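You operate a simulated robot arm through the tools that you are given. There is no shell and no other tool.

You are at the controls of a simulated robot arm. One attempt, no reset.

TASK
Put things in order on the spares table top. At the end: the teal powder bag stands where the green pump bottle stood; the hole gauge stands on top of the blue insole; the green pump bottle stands where the hole gauge stood; the green roller from the spares table top stands where the teal powder bag stood; whatever was shut is shut again. Leave all else as you found it, and nothing knocked over.

The check looks at the end state, three seconds after you hand in, the way a careful person would. Anything else that was tipped, shoved, dropped, spilled or broken makes it a failure.

THE ROBOT
A 7-joint arm with a two-finger parallel gripper, fixed in place. Base frame: the origin is at the foot of the arm, x ahead of it, y to its left, z up; the work surface is at about z = 0. Lengths are in m, angles in rad, forces in N, time in s.
With the tool pointing down near the work surface it reaches from about 0.22 to 0.58 m from the base axis. Its first joint turns from -1.152 to 1.152 rad. Payload 2.5 kg.
Tool frame: the origin (TCP) lies between the finger pads and is the grasp point; the fingertips stand 0.023 m ahead of it; z points along the fingers, y is the line along which they close. The gripper opens to 0.094 m. The fingers are 0.038 m wide and 0.01 m thick; the gripper's body (0.054 by 0.096 m) begins 0.039 m behind the TCP.
Orientation is told as [roll, pitch, yaw] about the base's x, y, z axes, in that order, counted from this pose: with the fingers straight down and closing along the base's y, the tool's x points along the base's -x, its y along +y and its z along -z.

THE INTERFACE
- The arm moves only by the tool nudge_tool. Its argument "motion" is a list of rows, each a list of 2 entries, a list of its own where there are three numbers: the shift along the tool's x, y, z in units of 150 mm (1.0 is 150 mm), then the turn, a rotation vector about the tool's x, y, z in units of 90 degrees (1.0 is 90 degrees). In form: [[[tx, ty, tz], [ax, ay, az]], ...]. A call has 1 to 20 rows; each row is the pose to reach, as a shift and turn from the pose commanded when the call began, along the tool's axes at that moment. "gripper" is the finger opening in m, from 0 to 0.094, set as the call begins (left out, the last holds). A call with a number of a shift or a turn outside -1 to 1 is refused whole. Each row takes 0.2 s and may step no farther than 0.05 m and 0.15 rad from the row before; otherwise, or with a gripper value out of range, the whole call is refused. A pose out of reach is approached as far as the arm can. The call stops where the force on the tool passes 40 N (or 10 N more than at its start, if that is more) or the arm is blocked; 0.2 s more then pass. The fingers move at their own pace (about 0.108 m/s each) and stop on an object; they squeeze with about 27 N. The grip force told is the motor's: it shows also when the fingers shut on nothing. Time passes only in rows, and 0.2 s behind the last, so rows that repeat a pose let the fingers close. The reply holds the time, the measured pose of the TCP, the force on the tool along the base axes, the opening and the grip force, in the units named above and with some noise, with the torque about the TCP (base axes, N m) and any sound that the robot's microphone picked up, and new pictures: "pictures" is both (left out), scene, wrist or none.
- Cameras (640 x 400 px; columns grow to the right, rows downward): "scene" is fixed at [0.1298, -0.4387, 0.5246]; the picture's right is [0.55, -0.83, 0.00], its down [-0.53, -0.36, -0.77] and it looks along [0.64, 0.42, -0.64] (base axes); focal length 241 px, centre (320, 200). "wrist" rides on the gripper at [0.086, 0.016, -0.074] in the tool frame; the picture's right is [-0.18, 0.98, 0.00], its down [-0.58, -0.11, -0.81] and it looks along [-0.79, -0.15, 0.59] (tool axes); focal length 243 px, centre (320, 200). There is no depth. A picture from a camera that has moved, and an enlarged one, comes with that camera's place and axes in the base frame and with its lens. The place of the scene camera against the robot may be out by one fixed shift of up to 0.025 m in any direction.
- close_up(camera, box): a new picture of the part [left, top, right, bottom] of that camera's present view, enlarged. The clock stands still meanwhile.
- finish_job(): hands the job in; it is judged then, once.

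Nothing tells you positions but the pictures and the camera data. Unless the task says otherwise, let go and move clear before handing in.

The tools are called after "Request:" as name(argument=value, ...) on one line, values as JSON. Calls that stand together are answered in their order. nudge_tool: Moves the arm, as the interface text tells. Its arguments: {"type":"object","properties":{"motion":{"type":"array","items":{"type":"array"}},"gripper":{"type":"number"},"pictures":{"type":"string","enum":["both","scene","wrist","none"]}},"required":["motion"]} The other tools are called the same way: close_up (camera, box) takes an enlarged picture of a part of a camera's view; finish_job () hands the job in.

At the start:

```text
t: 0.0
eef_pos: [0.2852, -0.2062, 0.3878]
tool_rot: [0.002, 0.0, 0.0]
wrist_force: [-0.2, 0.7, -0.5]
ft_torque: [0.0, 0.02, 0.01]
gripper_width: 0.0941
finger_force: 0.0
```

scene: 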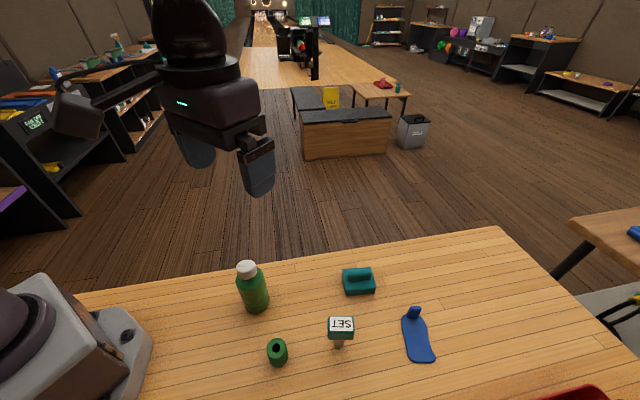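
wrist: 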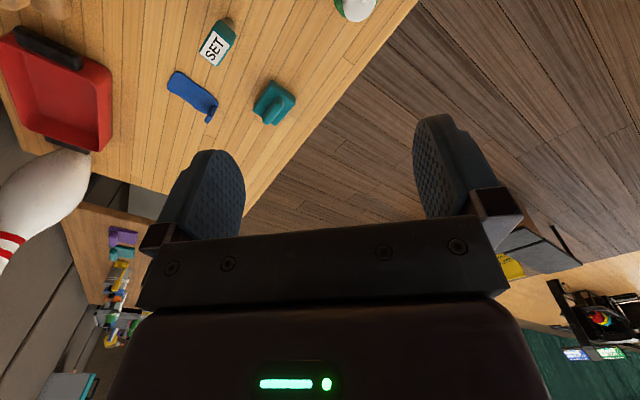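

I see a table with a green pump bottle, a teal bag, a small "SET" block (perhaps the hole gauge), a green roller and a blue insole. I'll look closer before moving.

Request:
close_up(camera="scene", box=[220, 240, 460, 390])

Request:
close_up(camera="scene", box=[300, 250, 460, 350])

Request:
close_up(camera="wrist", box=[140, 0, 380, 150])

Request:
close_up(camera="scene", box=[0, 240, 640, 400])

```text
2.67 times, centred on (340, 315) of scene
camera zoom: at [0.1298, -0.4387, 0.5246], right [0.55, -0.83, 0.0], down [-0.53, -0.36, -0.77], along [0.64, 0.42, -0.64], focal length 644 px, centre (267, -107)
```

zoom: 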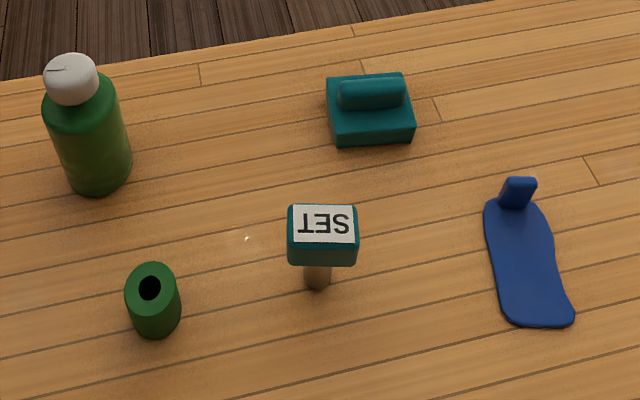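

```text
4.00 times, centred on (380, 300) of scene
camera zoom: at [0.1298, -0.4387, 0.5246], right [0.55, -0.83, 0.0], down [-0.53, -0.36, -0.77], along [0.64, 0.42, -0.64], focal length 966 px, centre (80, -200)
```

zoom: 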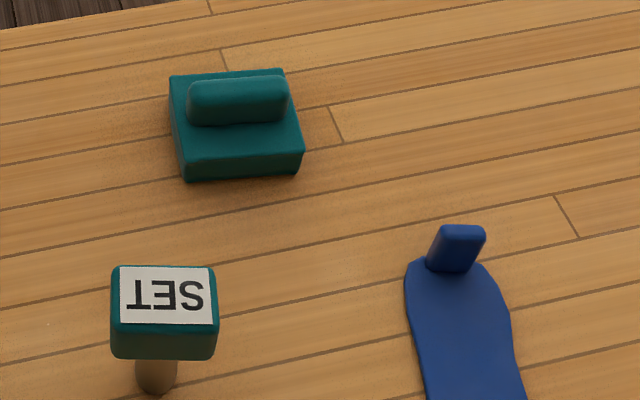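

```text
2.67 times, centred on (260, 75) of wrist
camera zoom: at [0.2001, -0.1897, 0.4626], right [0.18, 0.98, 0.0], down [0.58, -0.11, 0.81], along [0.79, -0.15, -0.59], focal length 647 px, centre (480, 533)
```

zoom: 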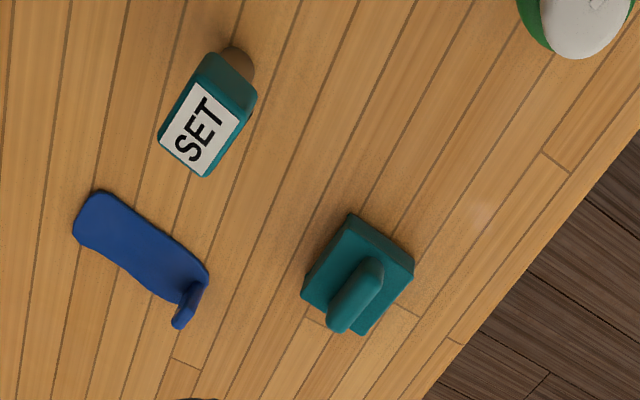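

```text
1.00 times, centred on (320, 320) of scene (not enlarged: the box is as wide or as high as the picture)
camera zoom: at [0.1298, -0.4387, 0.5246], right [0.55, -0.83, 0.0], down [-0.53, -0.36, -0.77], along [0.64, 0.42, -0.64], focal length 241 px, centre (320, 80)
```

zoom: 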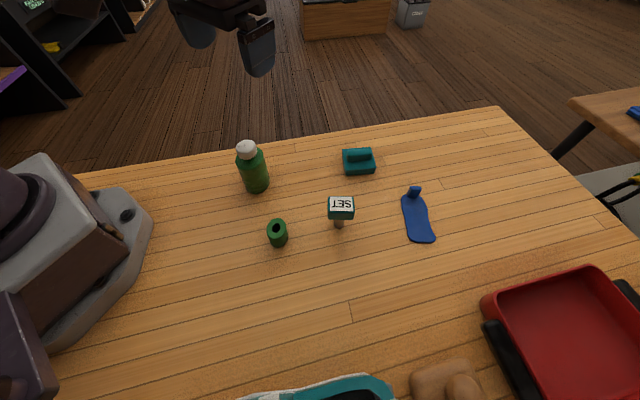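

I see five items near the arm's right front. I estimate the bottle at about (0.27,-0.19), SET block (0.30,-0.37), teal item (0.435,-0.35), roller (0.21,-0.29) and insole (0.41,-0.49). Next I turn the wrist in place so its camera looks toward the far right of the table, to identify everything.

Request:
nudge_tool(motion=[[[0, 0, 0], [0, 0, 0.08]], [[0, 0, 0], [0, 0, 0.16]], [[0, 0, 0], [0, 0, 0.24]], [[0, 0, 0], [0, 0, 0.32]], [[0, 0, 0], [0, 0, 0.4]], [[0, 0, 0], [0, 0, 0.48]], [[0, 0, 0], [0, 0, 0.56]]])

```text
t: 1.6
eef_pos: [0.286, -0.2053, 0.3876]
tool_rot: [0.0, 0.0, -0.881]
wrist_force: [0.4, -0.1, 0.5]
ft_torque: [0.02, 0.0, 0.02]
gripper_width: 0.0938
finger_force: 0.1
camera wrist: at [0.244, -0.1288, 0.4622], right [0.88, 0.48, 0.0], down [0.29, -0.52, 0.81], along [0.39, -0.71, -0.59], focal length 243 px, centre (320, 200)
```

scene: 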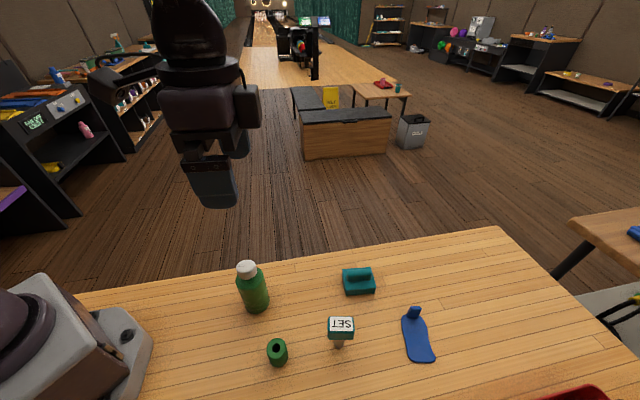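
wrist: 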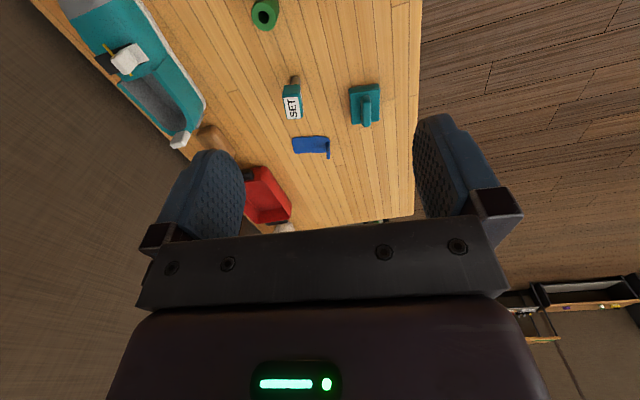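

The rest of the table holds a big shoe, a wooden piece and a red tray, none of which are part of the job. I'll zoom in to settle which item is the gauge and which the bag.

Request:
close_up(camera="wrist", box=[270, 60, 400, 165])

Request:
close_up(camera="scene", box=[310, 300, 374, 360])

Request:
close_up(camera="scene", box=[332, 258, 388, 303])

Request:
close_up(camera="wrist", box=[60, 0, 300, 240])

Request:
close_up(camera="scene", box=[255, 330, 300, 375])

Request:
close_up(camera="scene", box=[390, 295, 450, 370])

Request:
close_up(camera="scene", box=[220, 250, 290, 320])

```text
3.81 times, centred on (335, 112) of wrist
camera zoom: at [0.244, -0.1288, 0.4622], right [0.88, 0.48, 0.0], down [0.29, -0.52, 0.81], along [0.39, -0.71, -0.59], focal length 924 px, centre (263, 533)
```

zoom: 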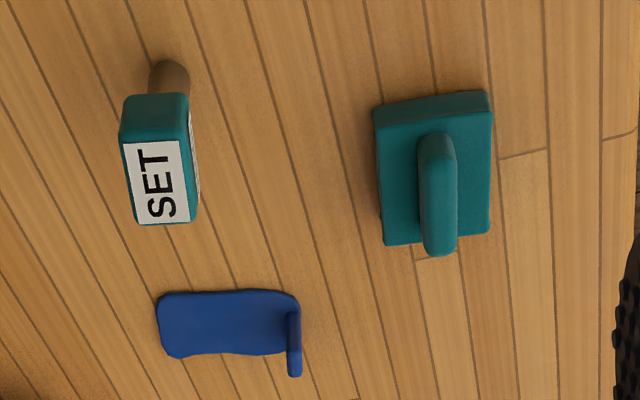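

```text
6.67 times, centred on (342, 330) of scene
camera zoom: at [0.1298, -0.4387, 0.5246], right [0.55, -0.83, 0.0], down [-0.53, -0.36, -0.77], along [0.64, 0.42, -0.64], focal length 1610 px, centre (173, -667)
```

zoom: 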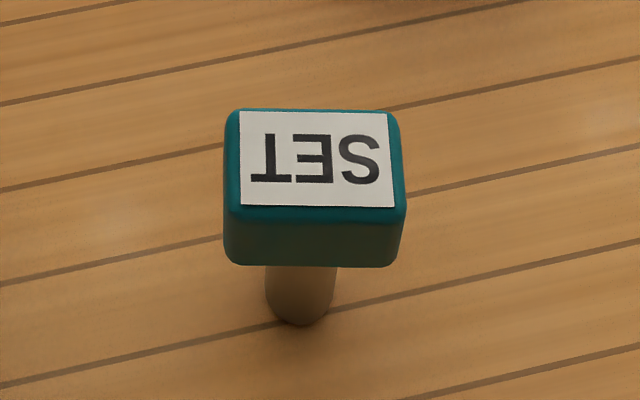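

```text
8.89 times, centred on (360, 280) of scene
camera zoom: at [0.1298, -0.4387, 0.5246], right [0.55, -0.83, 0.0], down [-0.53, -0.36, -0.77], along [0.64, 0.42, -0.64], focal length 2146 px, centre (-36, -516)
```

zoom: 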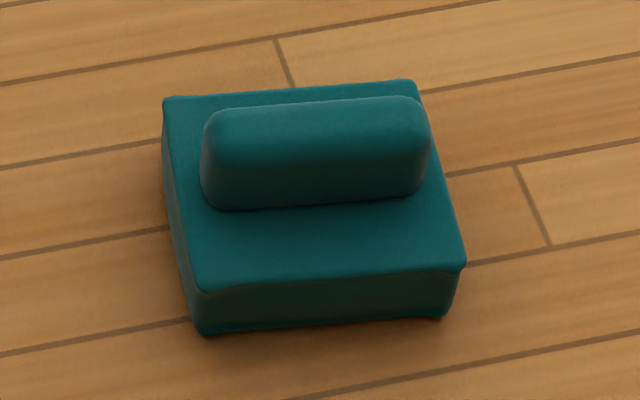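

```text
1.67 times, centred on (180, 120) of wrist
camera zoom: at [0.244, -0.1288, 0.4622], right [0.88, 0.48, 0.0], down [0.29, -0.52, 0.81], along [0.39, -0.71, -0.59], focal length 404 px, centre (553, 333)
```

zoom: 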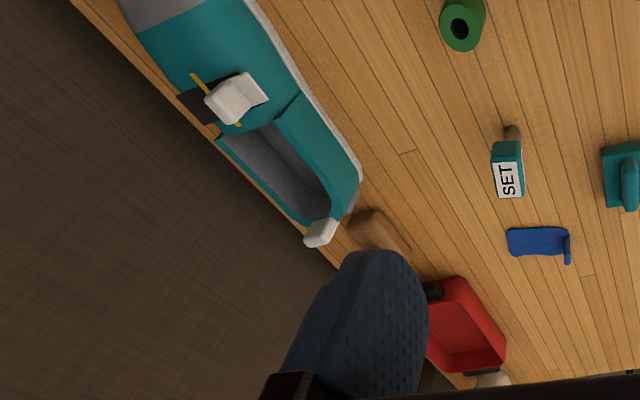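

```text
8.89 times, centred on (278, 352) of scene
camera zoom: at [0.1298, -0.4387, 0.5246], right [0.55, -0.83, 0.0], down [-0.53, -0.36, -0.77], along [0.64, 0.42, -0.64], focal length 2146 px, centre (698, -1156)
```

zoom: 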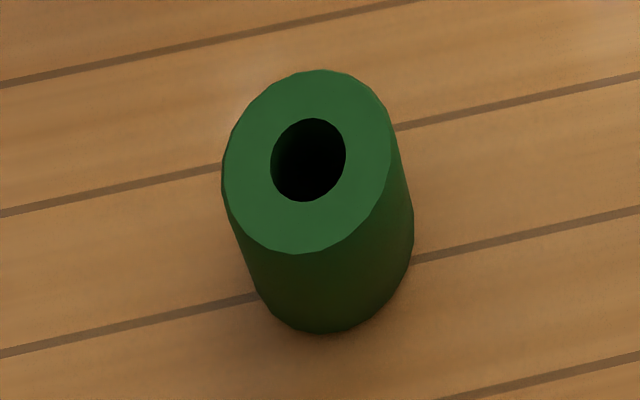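

```text
5.33 times, centred on (420, 332) of scene
camera zoom: at [0.1298, -0.4387, 0.5246], right [0.55, -0.83, 0.0], down [-0.53, -0.36, -0.77], along [0.64, 0.42, -0.64], focal length 1288 px, centre (-213, -507)
```

zoom: 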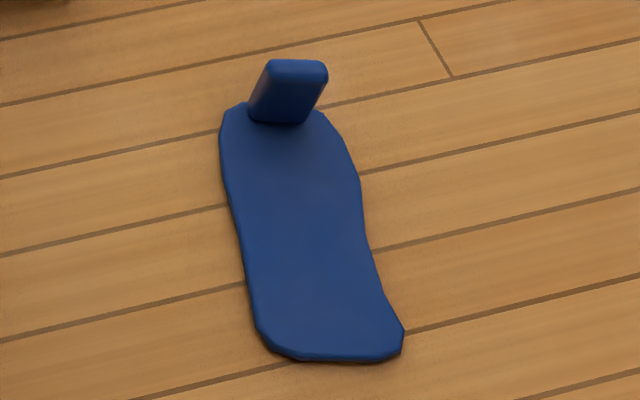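

```text
5.71 times, centred on (255, 285) of scene
camera zoom: at [0.1298, -0.4387, 0.5246], right [0.55, -0.83, 0.0], down [-0.53, -0.36, -0.77], along [0.64, 0.42, -0.64], focal length 1380 px, centre (691, -286)
```

zoom: 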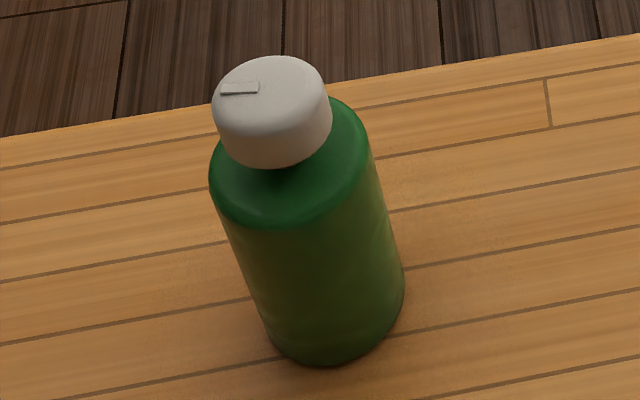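

All five named items are within the near group: the gauge is the "SET" head on a stem, and the bag is the teal slab with the ridge. The insole, about 0.64 m from the base, will need a tilted tool. I'll drop lower near the gauge for a more accurate wrist view.

Request:
nudge_tool(motion=[[[-0.046, -0.1, 0.2], [0, 0, 0]], [[-0.092, -0.2, 0.4], [0, 0, 0]], [[-0.138, -0.3, 0.6], [0, 0, 0]], [[-0.185, -0.4, 0.8], [0, 0, 0]], [[-0.231, -0.502, 1.0], [0, 0, 0]]], pictures="both")

```text
t: 2.8
eef_pos: [0.2517, -0.2777, 0.2358]
tool_rot: [0.0, 0.002, -0.88]
wrist_force: [0.5, -0.3, 0.5]
ft_torque: [0.0, 0.01, 0.03]
gripper_width: 0.0939
finger_force: 0.1
camera wrist: at [0.2089, -0.2028, 0.312], right [0.87, 0.48, 0.0], down [0.29, -0.52, 0.81], along [0.39, -0.71, -0.59], focal length 243 px, centre (320, 200)
```

scene: 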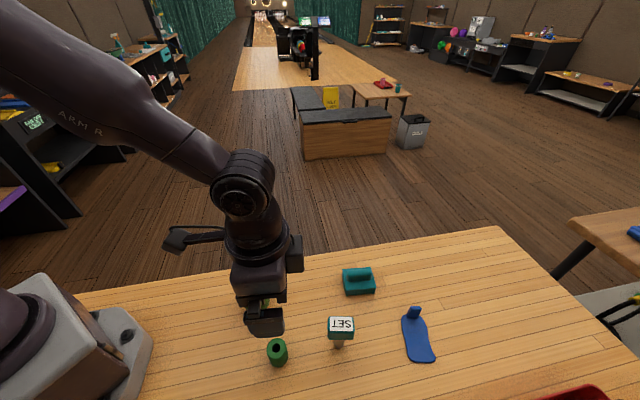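
wrist: 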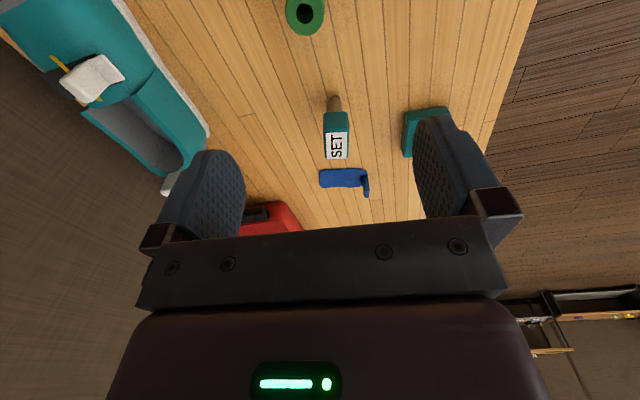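

Request:
close_up(camera="wrist", box=[270, 60, 430, 210])

Request:
close_up(camera="wrist", box=[270, 0, 350, 60])

Request:
close_up(camera="wrist", box=[305, 85, 385, 205])

```text
2.67 times, centred on (350, 135) of wrist
camera zoom: at [0.2089, -0.2028, 0.312], right [0.87, 0.48, 0.0], down [0.29, -0.52, 0.81], along [0.39, -0.71, -0.59], focal length 647 px, centre (240, 373)
```

zoom: 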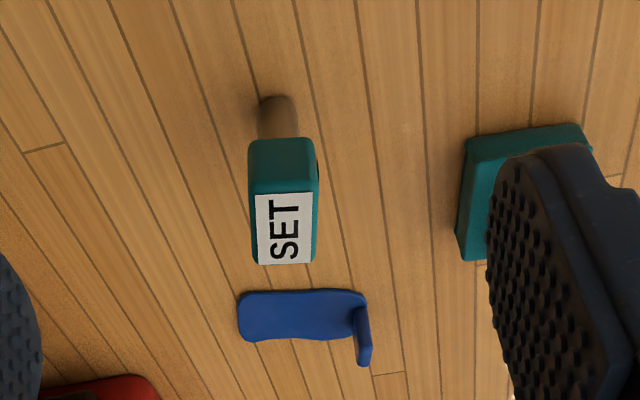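

```text
6.67 times, centred on (310, 30) of wrist
camera zoom: at [0.2089, -0.2028, 0.312], right [0.87, 0.48, 0.0], down [0.29, -0.52, 0.81], along [0.39, -0.71, -0.59], focal length 1618 px, centre (387, 1333)
```

zoom: 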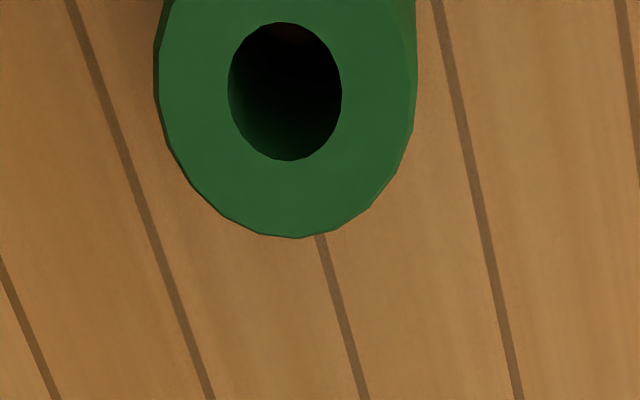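

```text
3.33 times, centred on (345, 145) of wrist
camera zoom: at [0.2089, -0.2028, 0.312], right [0.87, 0.48, 0.0], down [0.29, -0.52, 0.81], along [0.39, -0.71, -0.59], focal length 809 px, centre (237, 383)
```

zoom: 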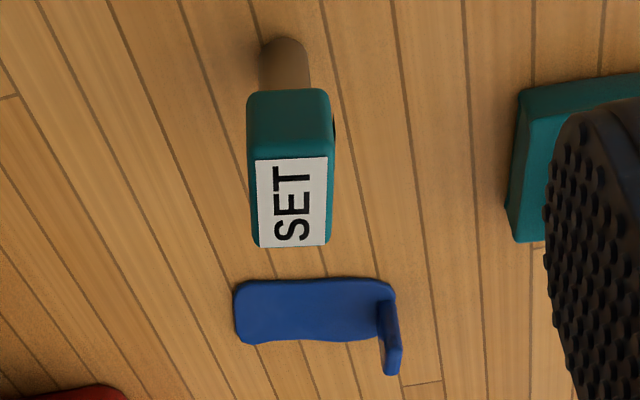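

The wrist view puts the gauge base at about (0.319,-0.362), with the head at z 0.06–0.09 and its long axis at yaw -0.99. The insole is centred near (0.415,-0.489). Next I move to look at the bag up close.

Request:
nudge_tool(motion=[[[-0.123, 0.196, 0.043], [0, 0, 0]], [[-0.247, 0.392, 0.086], [0, 0, 0]], [[-0.37, 0.589, 0.13], [0, 0, 0]], [[-0.494, 0.785, 0.173], [0, 0, 0]]], pictures="both")

Request:
close_up(camera="wrist", box=[230, 0, 430, 150])

Request:
close_up(camera="wrist", box=[100, 0, 300, 150])

```text
t: 3.8
eef_pos: [0.3888, -0.2604, 0.2125]
tool_rot: [0.0, 0.001, -0.88]
wrist_force: [1.0, -0.6, 0.8]
ft_torque: [0.0, 0.0, -0.01]
gripper_width: 0.0938
finger_force: 0.1
camera wrist: at [0.347, -0.1849, 0.2886], right [0.87, 0.48, 0.0], down [0.29, -0.52, 0.81], along [0.39, -0.71, -0.59], focal length 243 px, centre (320, 200)
```

scene: 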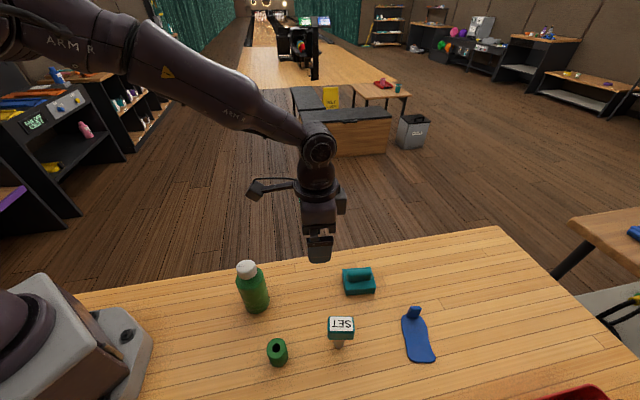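
wrist: 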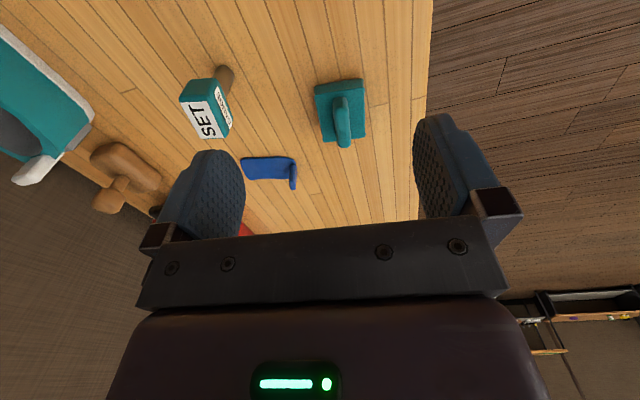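

```text
2.67 times, centred on (330, 75) of wrist
camera zoom: at [0.347, -0.1849, 0.2886], right [0.87, 0.48, 0.0], down [0.29, -0.52, 0.81], along [0.39, -0.71, -0.59], focal length 647 px, centre (293, 533)
```

zoom: 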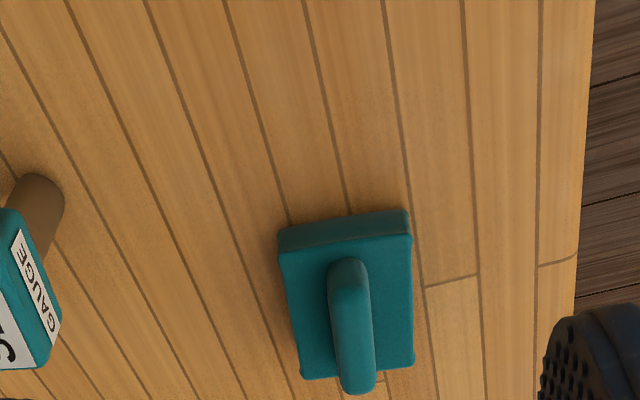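

```text
2.67 times, centred on (200, 75) of wrist
camera zoom: at [0.347, -0.1849, 0.2886], right [0.87, 0.48, 0.0], down [0.29, -0.52, 0.81], along [0.39, -0.71, -0.59], focal length 647 px, centre (640, 533)
```

zoom: 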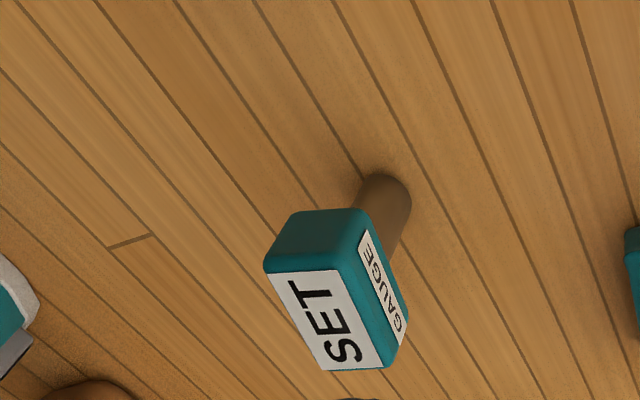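

The "GAUGE" label confirms the gauge, and the bag is centred at about (0.461,-0.336) with its ridge along yaw -0.92. Now I go round to view the bottle and roller.

Request:
nudge_tool(motion=[[[0.261, 0.016, -0.042], [0, 0, 0.09]], [[0.522, 0.031, -0.083], [0, 0, 0.18]], [[0.783, 0.047, -0.125], [0, 0, 0.27]]], pictures="none")

Request:
nudge_tool(motion=[[[0.244, -0.093, -0.042], [0, 0, 0]], [[0.489, -0.187, -0.085], [0, 0, 0]], [[0.733, -0.28, -0.127], [0, 0, 0]]])

Request:
close_up(camera="wrist", box=[230, 0, 430, 150])

```text
t: 4.6
eef_pos: [0.3188, -0.1624, 0.2282]
tool_rot: [0.0, 0.001, -1.307]
wrist_force: [1.1, -0.5, -0.5]
ft_torque: [0.0, -0.05, -0.02]
gripper_width: 0.0939
finger_force: 0.1
```

```text
t: 5.4
eef_pos: [0.2503, -0.0688, 0.2519]
tool_rot: [-0.001, 0.0, -1.303]
wrist_force: [0.2, -0.6, 0.0]
ft_torque: [0.02, 0.0, 0.04]
gripper_width: 0.094
finger_force: 0.0
camera wrist: at [0.2441, 0.0178, 0.3264], right [1.0, 0.08, 0.0], down [0.05, -0.59, 0.81], along [0.07, -0.8, -0.59], focal length 243 px, centre (320, 200)
```

scene: 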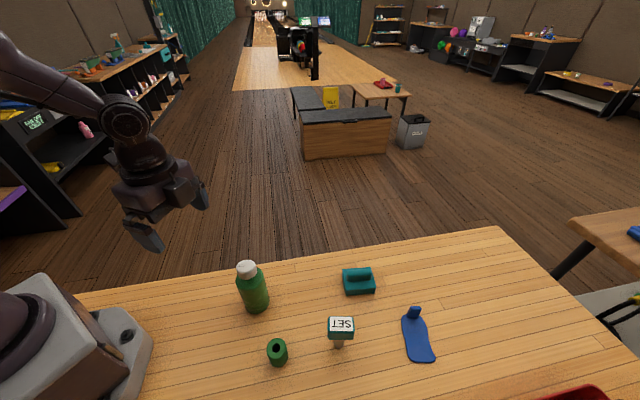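
wrist: 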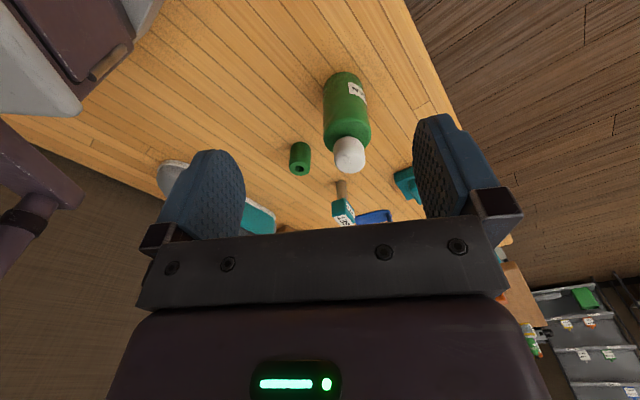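

```text
2.67 times, centred on (330, 75) of wrist
camera zoom: at [0.2441, 0.0178, 0.3264], right [1.0, 0.08, 0.0], down [0.05, -0.59, 0.81], along [0.07, -0.8, -0.59], focal length 647 px, centre (293, 533)
```

zoom: 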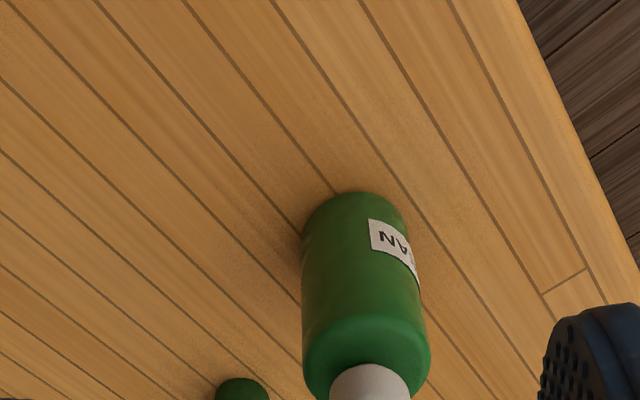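

The bottle stands at about (0.293,-0.163) and is roughly 0.14 m tall; the roller is at about (0.235,-0.277) and 0.045 m tall. Next I swing towards the gauge and tilt the tool outward, to test high up whether the insole can be reached.

Request:
nudge_tool(motion=[[[-0.284, -0.02, 0], [0, 0, -0.067]], [[-0.567, -0.041, 0], [0, 0, -0.133]], [[-0.851, -0.061, 0], [0, 0, -0.2]]], pictures="none")

Request:
nudge_tool(motion=[[[-0.264, -0.107, 0], [0, 0, 0]], [[-0.527, -0.213, 0], [0, 0, 0]], [[-0.791, -0.32, 0], [0, 0, 0]]], pictures="none")

Request:
nudge_tool(motion=[[[0, 0, 0], [0, -0.083, 0]], [[0, 0, 0], [0, -0.166, 0]], [[0, 0, 0], [0, -0.249, 0]], [[0, 0, 0], [0, -0.332, 0]], [[0, 0, 0], [0, -0.414, 0]]])

```text
t: 6.2
eef_pos: [0.2722, -0.1971, 0.2479]
tool_rot: [0.0, 0.0, -0.988]
wrist_force: [-0.8, -0.4, -0.2]
ft_torque: [-0.02, 0.02, -0.03]
gripper_width: 0.0941
finger_force: 0.1
```

```text
t: 7.0
eef_pos: [0.2982, -0.322, 0.2497]
tool_rot: [0.001, 0.0, -0.99]
wrist_force: [-0.5, -0.5, -0.6]
ft_torque: [-0.01, 0.0, 0.01]
gripper_width: 0.094
finger_force: 0.1
```

```text
t: 8.2
eef_pos: [0.299, -0.3222, 0.2496]
tool_rot: [0.0, -0.653, -0.99]
wrist_force: [0.7, 0.0, 0.1]
ft_torque: [-0.01, 0.01, 0.0]
gripper_width: 0.0941
finger_force: 0.0
camera wrist: at [0.2504, -0.2194, 0.257], right [0.9, 0.42, 0.11], down [-0.11, -0.04, 0.99], along [0.42, -0.91, 0.01], focal length 243 px, centre (320, 200)
```

scene: 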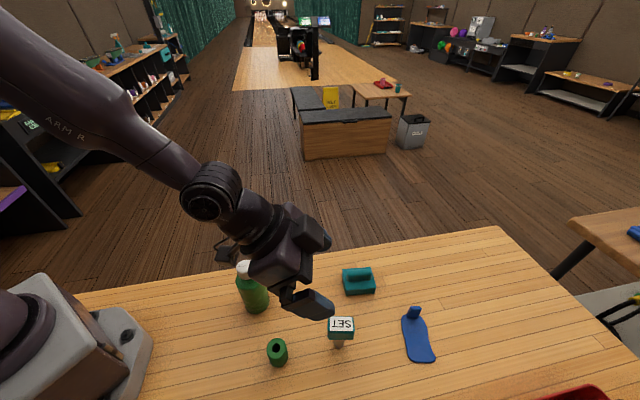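
wrist: 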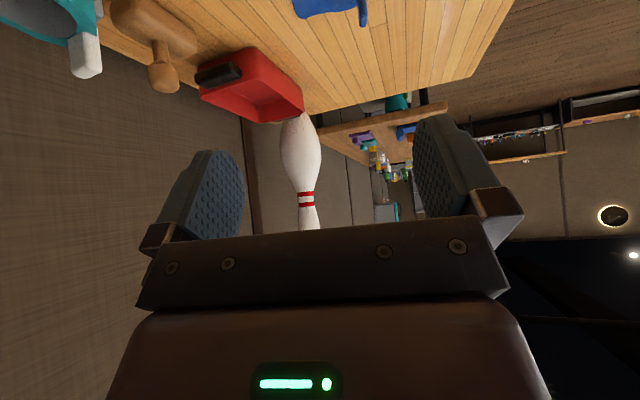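

The tilt went the right way, with the fingers pointing outward. Now I go toward the insole at a safe height of 0.13 m to test reach.

Request:
nudge_tool(motion=[[[-0.097, -0.002, 0.242], [0, 0, 0]], [[-0.195, -0.005, 0.483], [0, 0, 0]], [[-0.292, -0.007, 0.725], [0, 0, 0]]], pictures="none")

Request:
nudge_tool(motion=[[[-0.097, -0.002, 0.242], [0, 0, 0]], [[-0.195, -0.005, 0.483], [0, 0, 0]], [[-0.292, -0.007, 0.725], [0, 0, 0]]])

Request:
close_up(camera="scene", box=[320, 250, 480, 370])

```text
t: 9.0
eef_pos: [0.3551, -0.4078, 0.1892]
tool_rot: [-0.001, -0.651, -0.99]
wrist_force: [0.1, -0.2, -0.4]
ft_torque: [-0.02, 0.0, 0.0]
gripper_width: 0.0938
finger_force: 0.0
```

```text
t: 9.8
eef_pos: [0.4078, -0.4946, 0.1268]
tool_rot: [0.0, -0.651, -0.989]
wrist_force: [0.7, 0.4, -0.6]
ft_torque: [-0.01, -0.03, 0.0]
gripper_width: 0.0942
finger_force: 0.0
camera wrist: at [0.3589, -0.392, 0.1355], right [0.9, 0.42, 0.11], down [-0.1, -0.04, 0.99], along [0.42, -0.91, 0.01], focal length 243 px, centre (320, 200)
```

scene: 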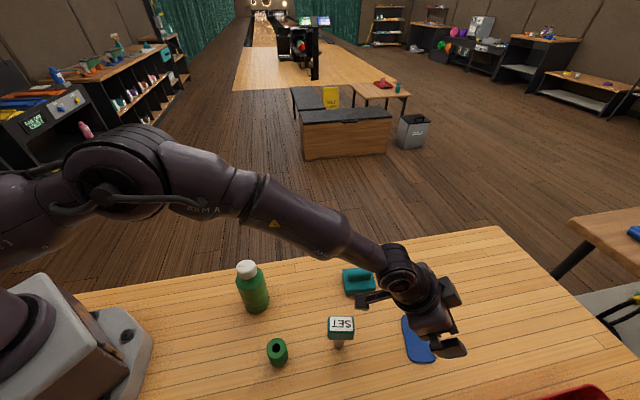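
wrist: 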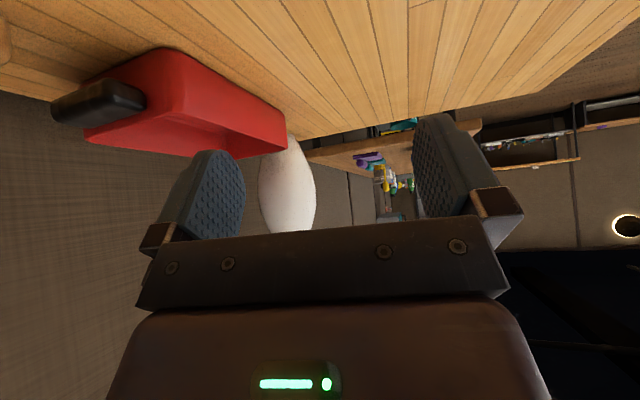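

```text
3.33 times, centred on (400, 310) of scene
camera zoom: at [0.1297, -0.4386, 0.5246], right [0.55, -0.83, 0.0], down [-0.53, -0.36, -0.77], along [0.64, 0.42, -0.64], focal length 805 px, centre (53, -167)
```

zoom: 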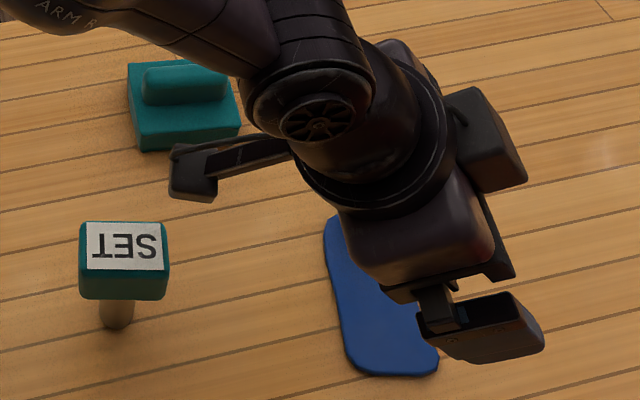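

Reach at z=0.127 is fine. I'll narrow the gripper to stay clear of the insole's tab and check reach lower, at about z=0.085.

Request:
nudge_tool(motion=[[[0, 0, 0], [0, 0, 0]], [[0, 0, 0], [0, 0, 0]], [[0, 0, 0], [0, 0, 0]], [[0.085, 0, 0.111], [0, 0, 0]], [[0.17, 0, 0.222], [0, 0, 0]]], gripper=0.045)

Request:
close_up(camera="scene", box=[340, 250, 480, 370])

```text
t: 11.1
eef_pos: [0.413, -0.4959, 0.1029]
tool_rot: [0.013, -0.676, -0.998]
wrist_force: [1.4, -1.0, 6.1]
ft_torque: [0.69, 0.36, -0.15]
gripper_width: 0.0447
finger_force: 0.1
stopped in row 5: the force on the tool passed its limit at 47 N (the readings are from after the stop); the commanded pose is now the measured one
camera wrist: at [0.3648, -0.3928, 0.1066], right [0.9, 0.42, 0.12], down [-0.13, -0.02, 0.99], along [0.42, -0.91, 0.03], focal length 243 px, centre (320, 200)
```

scene: 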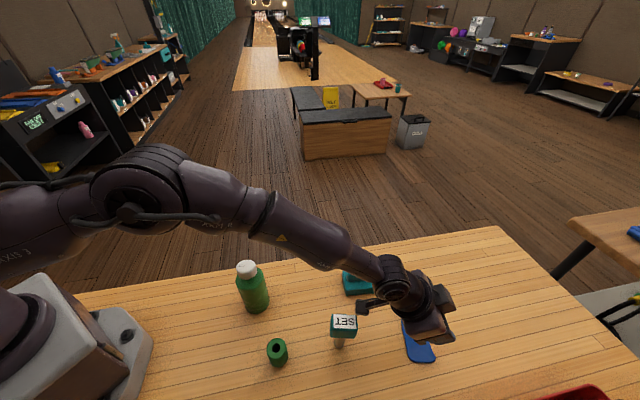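
wrist: 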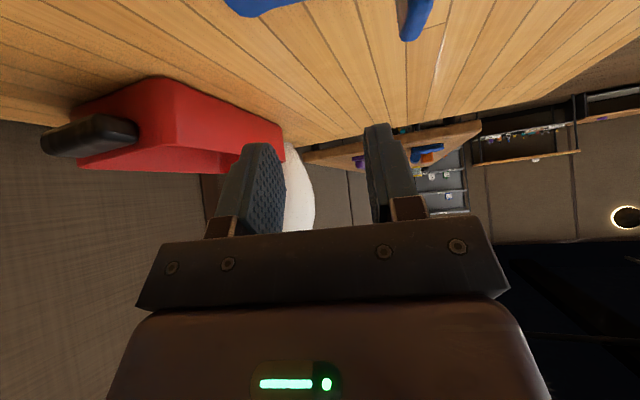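

```text
3.33 times, centred on (410, 310) of scene
camera zoom: at [0.1297, -0.4386, 0.5246], right [0.55, -0.83, 0.0], down [-0.53, -0.36, -0.77], along [0.64, 0.42, -0.64], focal length 805 px, centre (20, -167)
```

zoom: 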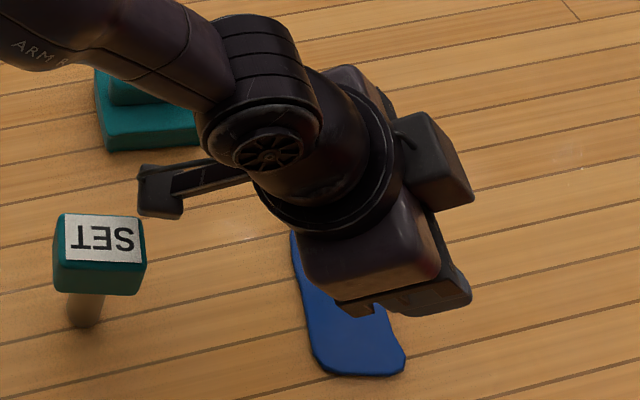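

The move stopped on contact at 47 N, and the gauge looks slightly tilted, so I suspect the camera box on its bracket touched the gauge's head. The clock is stopped during close-ups, so I'll look closely before backing off.

Request:
close_up(camera="scene", box=[320, 285, 400, 355])

Request:
close_up(camera="scene", box=[390, 280, 470, 370])

Request:
close_up(camera="wrist", box=[200, 0, 480, 170])

```text
5.71 times, centred on (360, 320) of scene
camera zoom: at [0.1297, -0.4386, 0.5246], right [0.55, -0.83, 0.0], down [-0.53, -0.36, -0.77], along [0.64, 0.42, -0.64], focal length 1380 px, centre (91, -486)
```

zoom: 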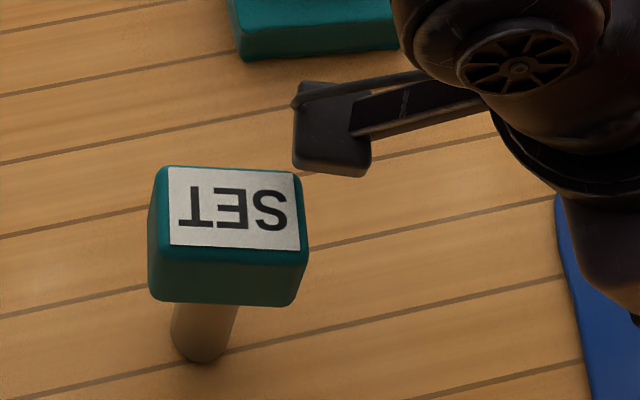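

```text
4.44 times, centred on (430, 325) of scene
camera zoom: at [0.1297, -0.4386, 0.5246], right [0.55, -0.83, 0.0], down [-0.53, -0.36, -0.77], along [0.64, 0.42, -0.64], focal length 1073 px, centre (-169, -356)
```

zoom: 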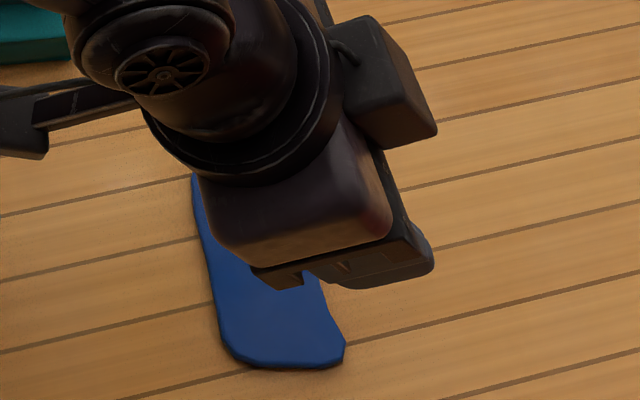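

```text
2.29 times, centred on (340, 85) of wrist
camera zoom: at [0.3648, -0.3928, 0.1066], right [0.9, 0.42, 0.12], down [-0.13, -0.02, 0.99], along [0.42, -0.91, 0.03], focal length 555 px, centre (274, 463)
```

zoom: 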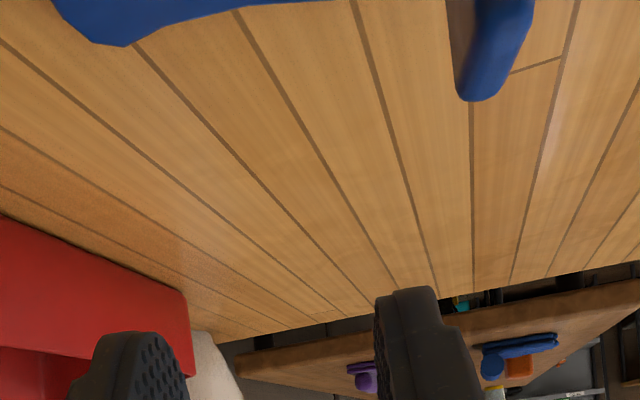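

The gauge leans about 6° toward the camera box: the box came down on the far corner of the gauge's head, and the base hasn't moved. I'll lift straight up very slowly so it can rock back upright.

Request:
nudge_tool(motion=[[[-0.004, 0, -0.005], [0, 0, 0]], [[-0.008, 0, -0.01], [0, 0, 0]], [[-0.0125, 0, -0.0156], [0, 0, 0]], [[-0.0167, 0, -0.0208], [0, 0, 0]], [[-0.0209, 0, -0.026], [0, 0, 0]], [[-0.025, 0, -0.0312], [0, 0, 0]]])

Request:
close_up(camera="scene", box=[320, 285, 400, 355])

```text
t: 12.4
eef_pos: [0.4133, -0.4969, 0.1062]
tool_rot: [0.012, -0.673, -0.997]
wrist_force: [0.8, -0.6, 0.9]
ft_torque: [0.0, 0.01, 0.0]
gripper_width: 0.0451
finger_force: 0.0
camera wrist: at [0.3654, -0.3926, 0.1113], right [0.9, 0.42, 0.12], down [-0.13, -0.02, 0.99], along [0.42, -0.91, 0.03], focal length 243 px, centre (320, 200)
```

scene: 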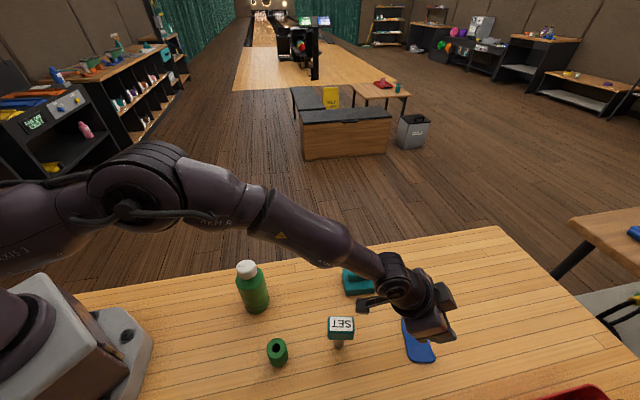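
wrist: 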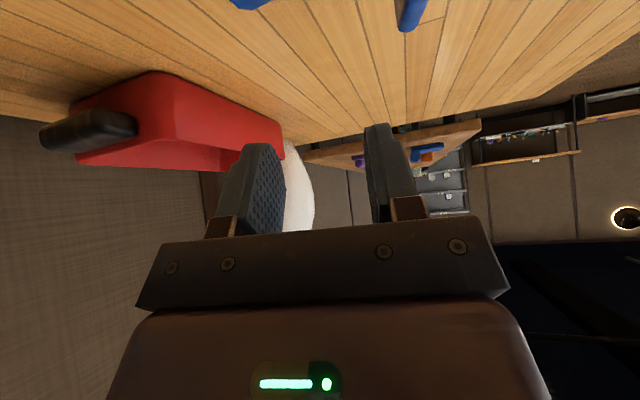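

```text
5.71 times, centred on (360, 320) of scene
camera zoom: at [0.1298, -0.4387, 0.5246], right [0.55, -0.83, 0.0], down [-0.53, -0.36, -0.77], along [0.64, 0.42, -0.64], focal length 1380 px, centre (91, -486)
```

zoom: 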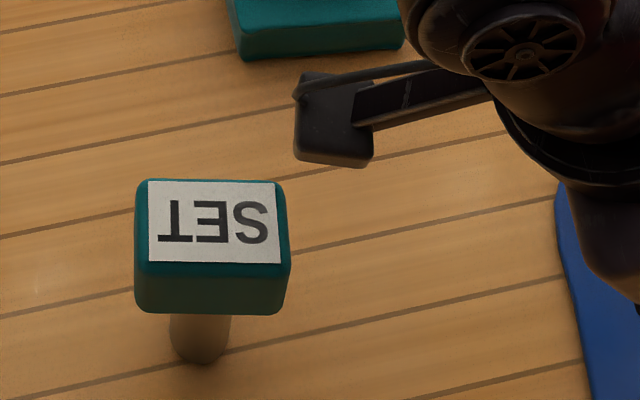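

The gauge is upright again in the same spot, so I now know to keep about 2–3 cm clear around the camera box. I'll lift well clear and correct the small orientation error.

Request:
nudge_tool(motion=[[[-0.02, 0, -0.025], [0, 0, 0]], [[-0.08, 0, -0.1], [0, 0, 0]], [[-0.16, 0, -0.2], [0.004, 0.006, 0]], [[-0.25, 0, -0.312], [0.0077, 0.0127, 0]], [[-0.25, 0, -0.312], [0.0077, 0.0127, 0]]], gripper=0.06, pictures="scene")

```text
t: 13.7
eef_pos: [0.4132, -0.4957, 0.1659]
tool_rot: [-0.002, -0.655, -0.998]
wrist_force: [-0.2, 0.1, -0.8]
ft_torque: [-0.01, 0.02, -0.03]
gripper_width: 0.06
finger_force: 0.1
```

scene: 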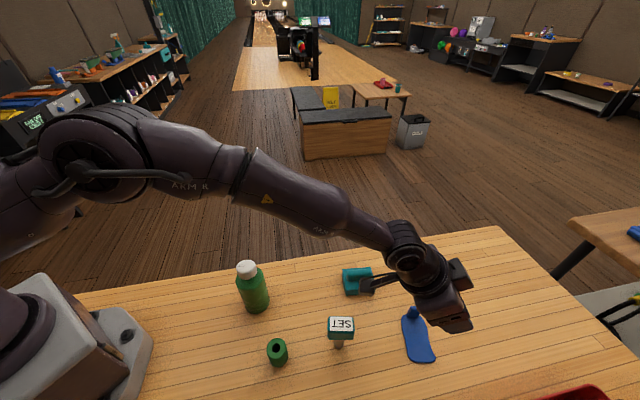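

All clear. Now I slide back so the fingers hover above the gauge head, at about z 0.165.

Request:
nudge_tool(motion=[[[0.214, -0.011, -0.164], [0, 0, 0]], [[0.428, -0.022, -0.328], [0, 0, 0]], [[0.641, -0.034, -0.492], [0, 0, 0]], [[0.855, -0.045, -0.656], [0, 0, 0]]])

Request:
close_up(camera="scene", box=[240, 250, 400, 370])

```text
t: 14.7
eef_pos: [0.3189, -0.3639, 0.1681]
tool_rot: [0.0, -0.654, -0.998]
wrist_force: [-0.2, 0.1, -0.8]
ft_torque: [0.04, 0.01, -0.03]
gripper_width: 0.0601
finger_force: 0.1
camera wrist: at [0.2712, -0.2603, 0.1747], right [0.91, 0.41, 0.11], down [-0.11, -0.03, 0.99], along [0.41, -0.91, 0.01], focal length 243 px, centre (320, 200)
```

scene: 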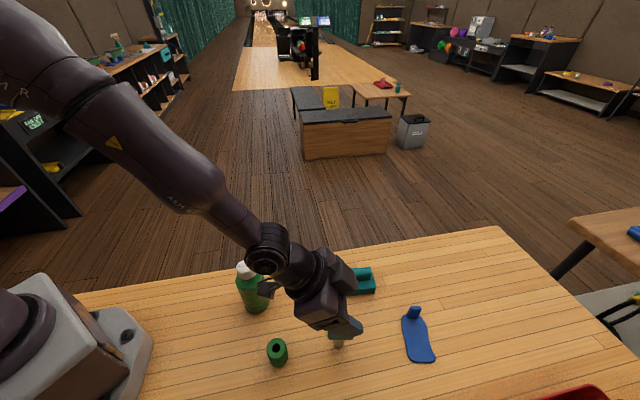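
wrist: 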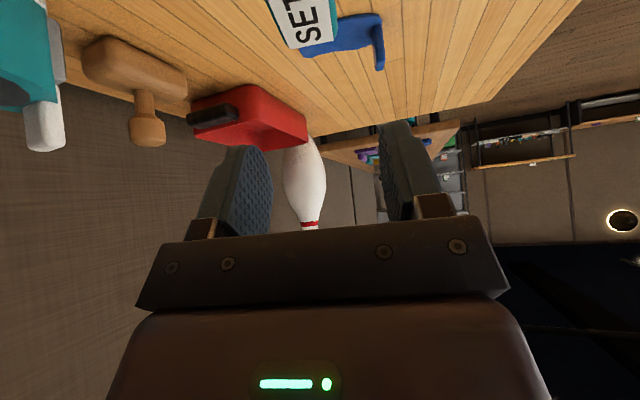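

```text
3.33 times, centred on (320, 310) of scene
camera zoom: at [0.1298, -0.4387, 0.5246], right [0.55, -0.83, 0.0], down [-0.53, -0.36, -0.77], along [0.64, 0.42, -0.64], focal length 805 px, centre (320, -167)
```

zoom: 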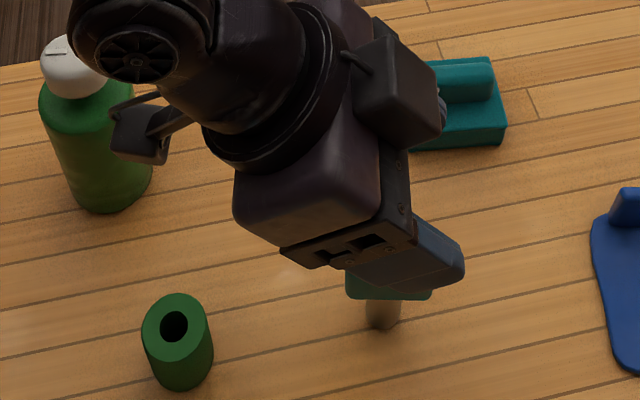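

The wrist view agrees with my gauge estimate within a couple of millimetres, and the fingers will straddle the head. I descend straight down to about z=0.075.

Request:
nudge_tool(motion=[[[0.076, 0, 0.098], [0, 0, 0]], [[0.151, 0, 0.197], [0, 0, 0]], [[0.227, 0, 0.295], [0, 0, 0]], [[0.302, 0, 0.394], [0, 0, 0]], [[0.378, 0, 0.492], [0, 0, 0]]])

Request:
close_up(camera="wrist", box=[200, 80, 440, 230])

Request:
close_up(camera="scene", box=[240, 250, 400, 370])

```text
t: 15.8
eef_pos: [0.32, -0.3653, 0.0735]
tool_rot: [-0.001, -0.653, -0.997]
wrist_force: [-0.6, 0.1, 0.2]
ft_torque: [0.0, 0.04, 0.02]
gripper_width: 0.06
finger_force: 0.1
camera wrist: at [0.2725, -0.2617, 0.0807], right [0.91, 0.41, 0.11], down [-0.11, -0.03, 0.99], along [0.41, -0.91, 0.01], focal length 243 px, centre (320, 200)
```

scene: 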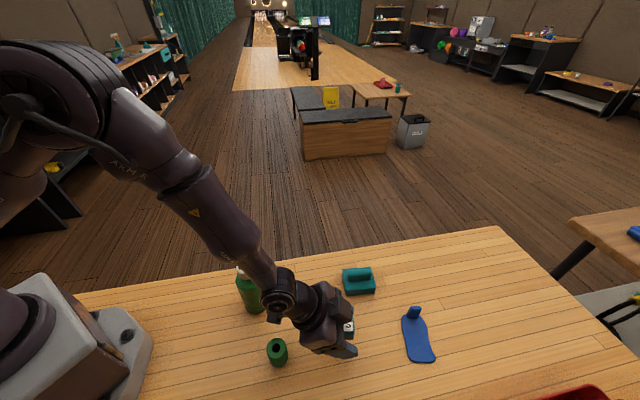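
wrist: 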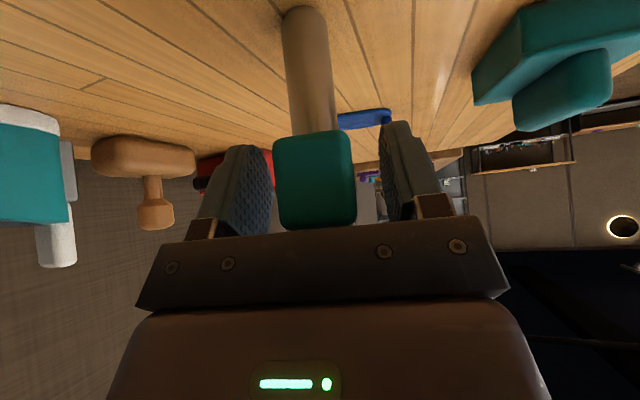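

```text
2.67 times, centred on (320, 155) of wrist
camera zoom: at [0.2725, -0.2617, 0.0807], right [0.91, 0.41, 0.11], down [-0.11, -0.03, 0.99], along [0.41, -0.91, 0.01], focal length 647 px, centre (320, 320)
```

zoom: 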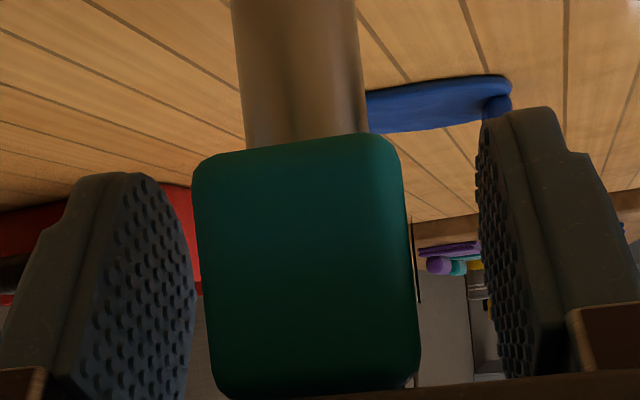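

```text
3.33 times, centred on (320, 310) of scene
camera zoom: at [0.1298, -0.4387, 0.5246], right [0.55, -0.83, 0.0], down [-0.53, -0.36, -0.77], along [0.64, 0.42, -0.64], focal length 805 px, centre (320, -167)
```

zoom: 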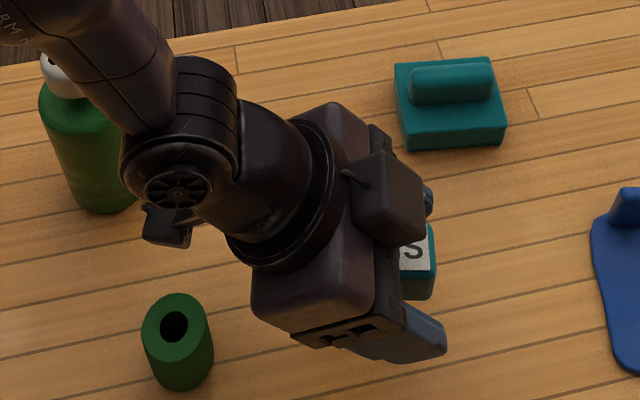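

The head sits centred between the pads, with the palm clear. I close the gripper.

Request:
nudge_tool(motion=[[[0, 0, 0], [0, 0, 0]], [[0, 0, 0], [0, 0, 0]], [[0, 0, 0], [0, 0, 0]], [[0, 0, 0], [0, 0, 0]]], gripper=0.0, pictures="wrist")

```text
t: 16.9
eef_pos: [0.3209, -0.3658, 0.0732]
tool_rot: [-0.001, -0.652, -0.997]
wrist_force: [-0.5, -0.4, -0.9]
ft_torque: [0.01, -0.02, -0.02]
gripper_width: 0.0299
finger_force: 27.5
camera wrist: at [0.2723, -0.2617, 0.0809], right [0.91, 0.41, 0.11], down [-0.11, -0.03, 0.99], along [0.41, -0.91, 0.01], focal length 243 px, centre (320, 200)
```

wrist: 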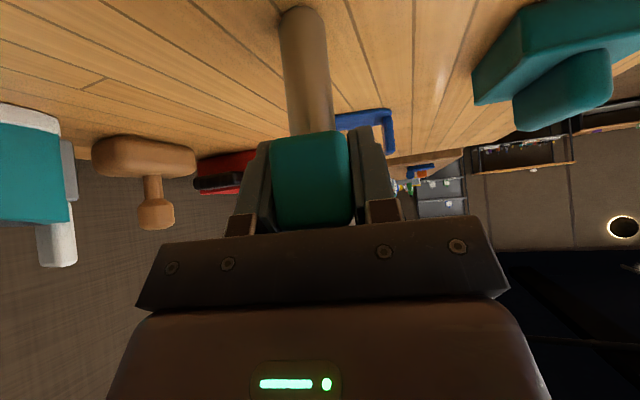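

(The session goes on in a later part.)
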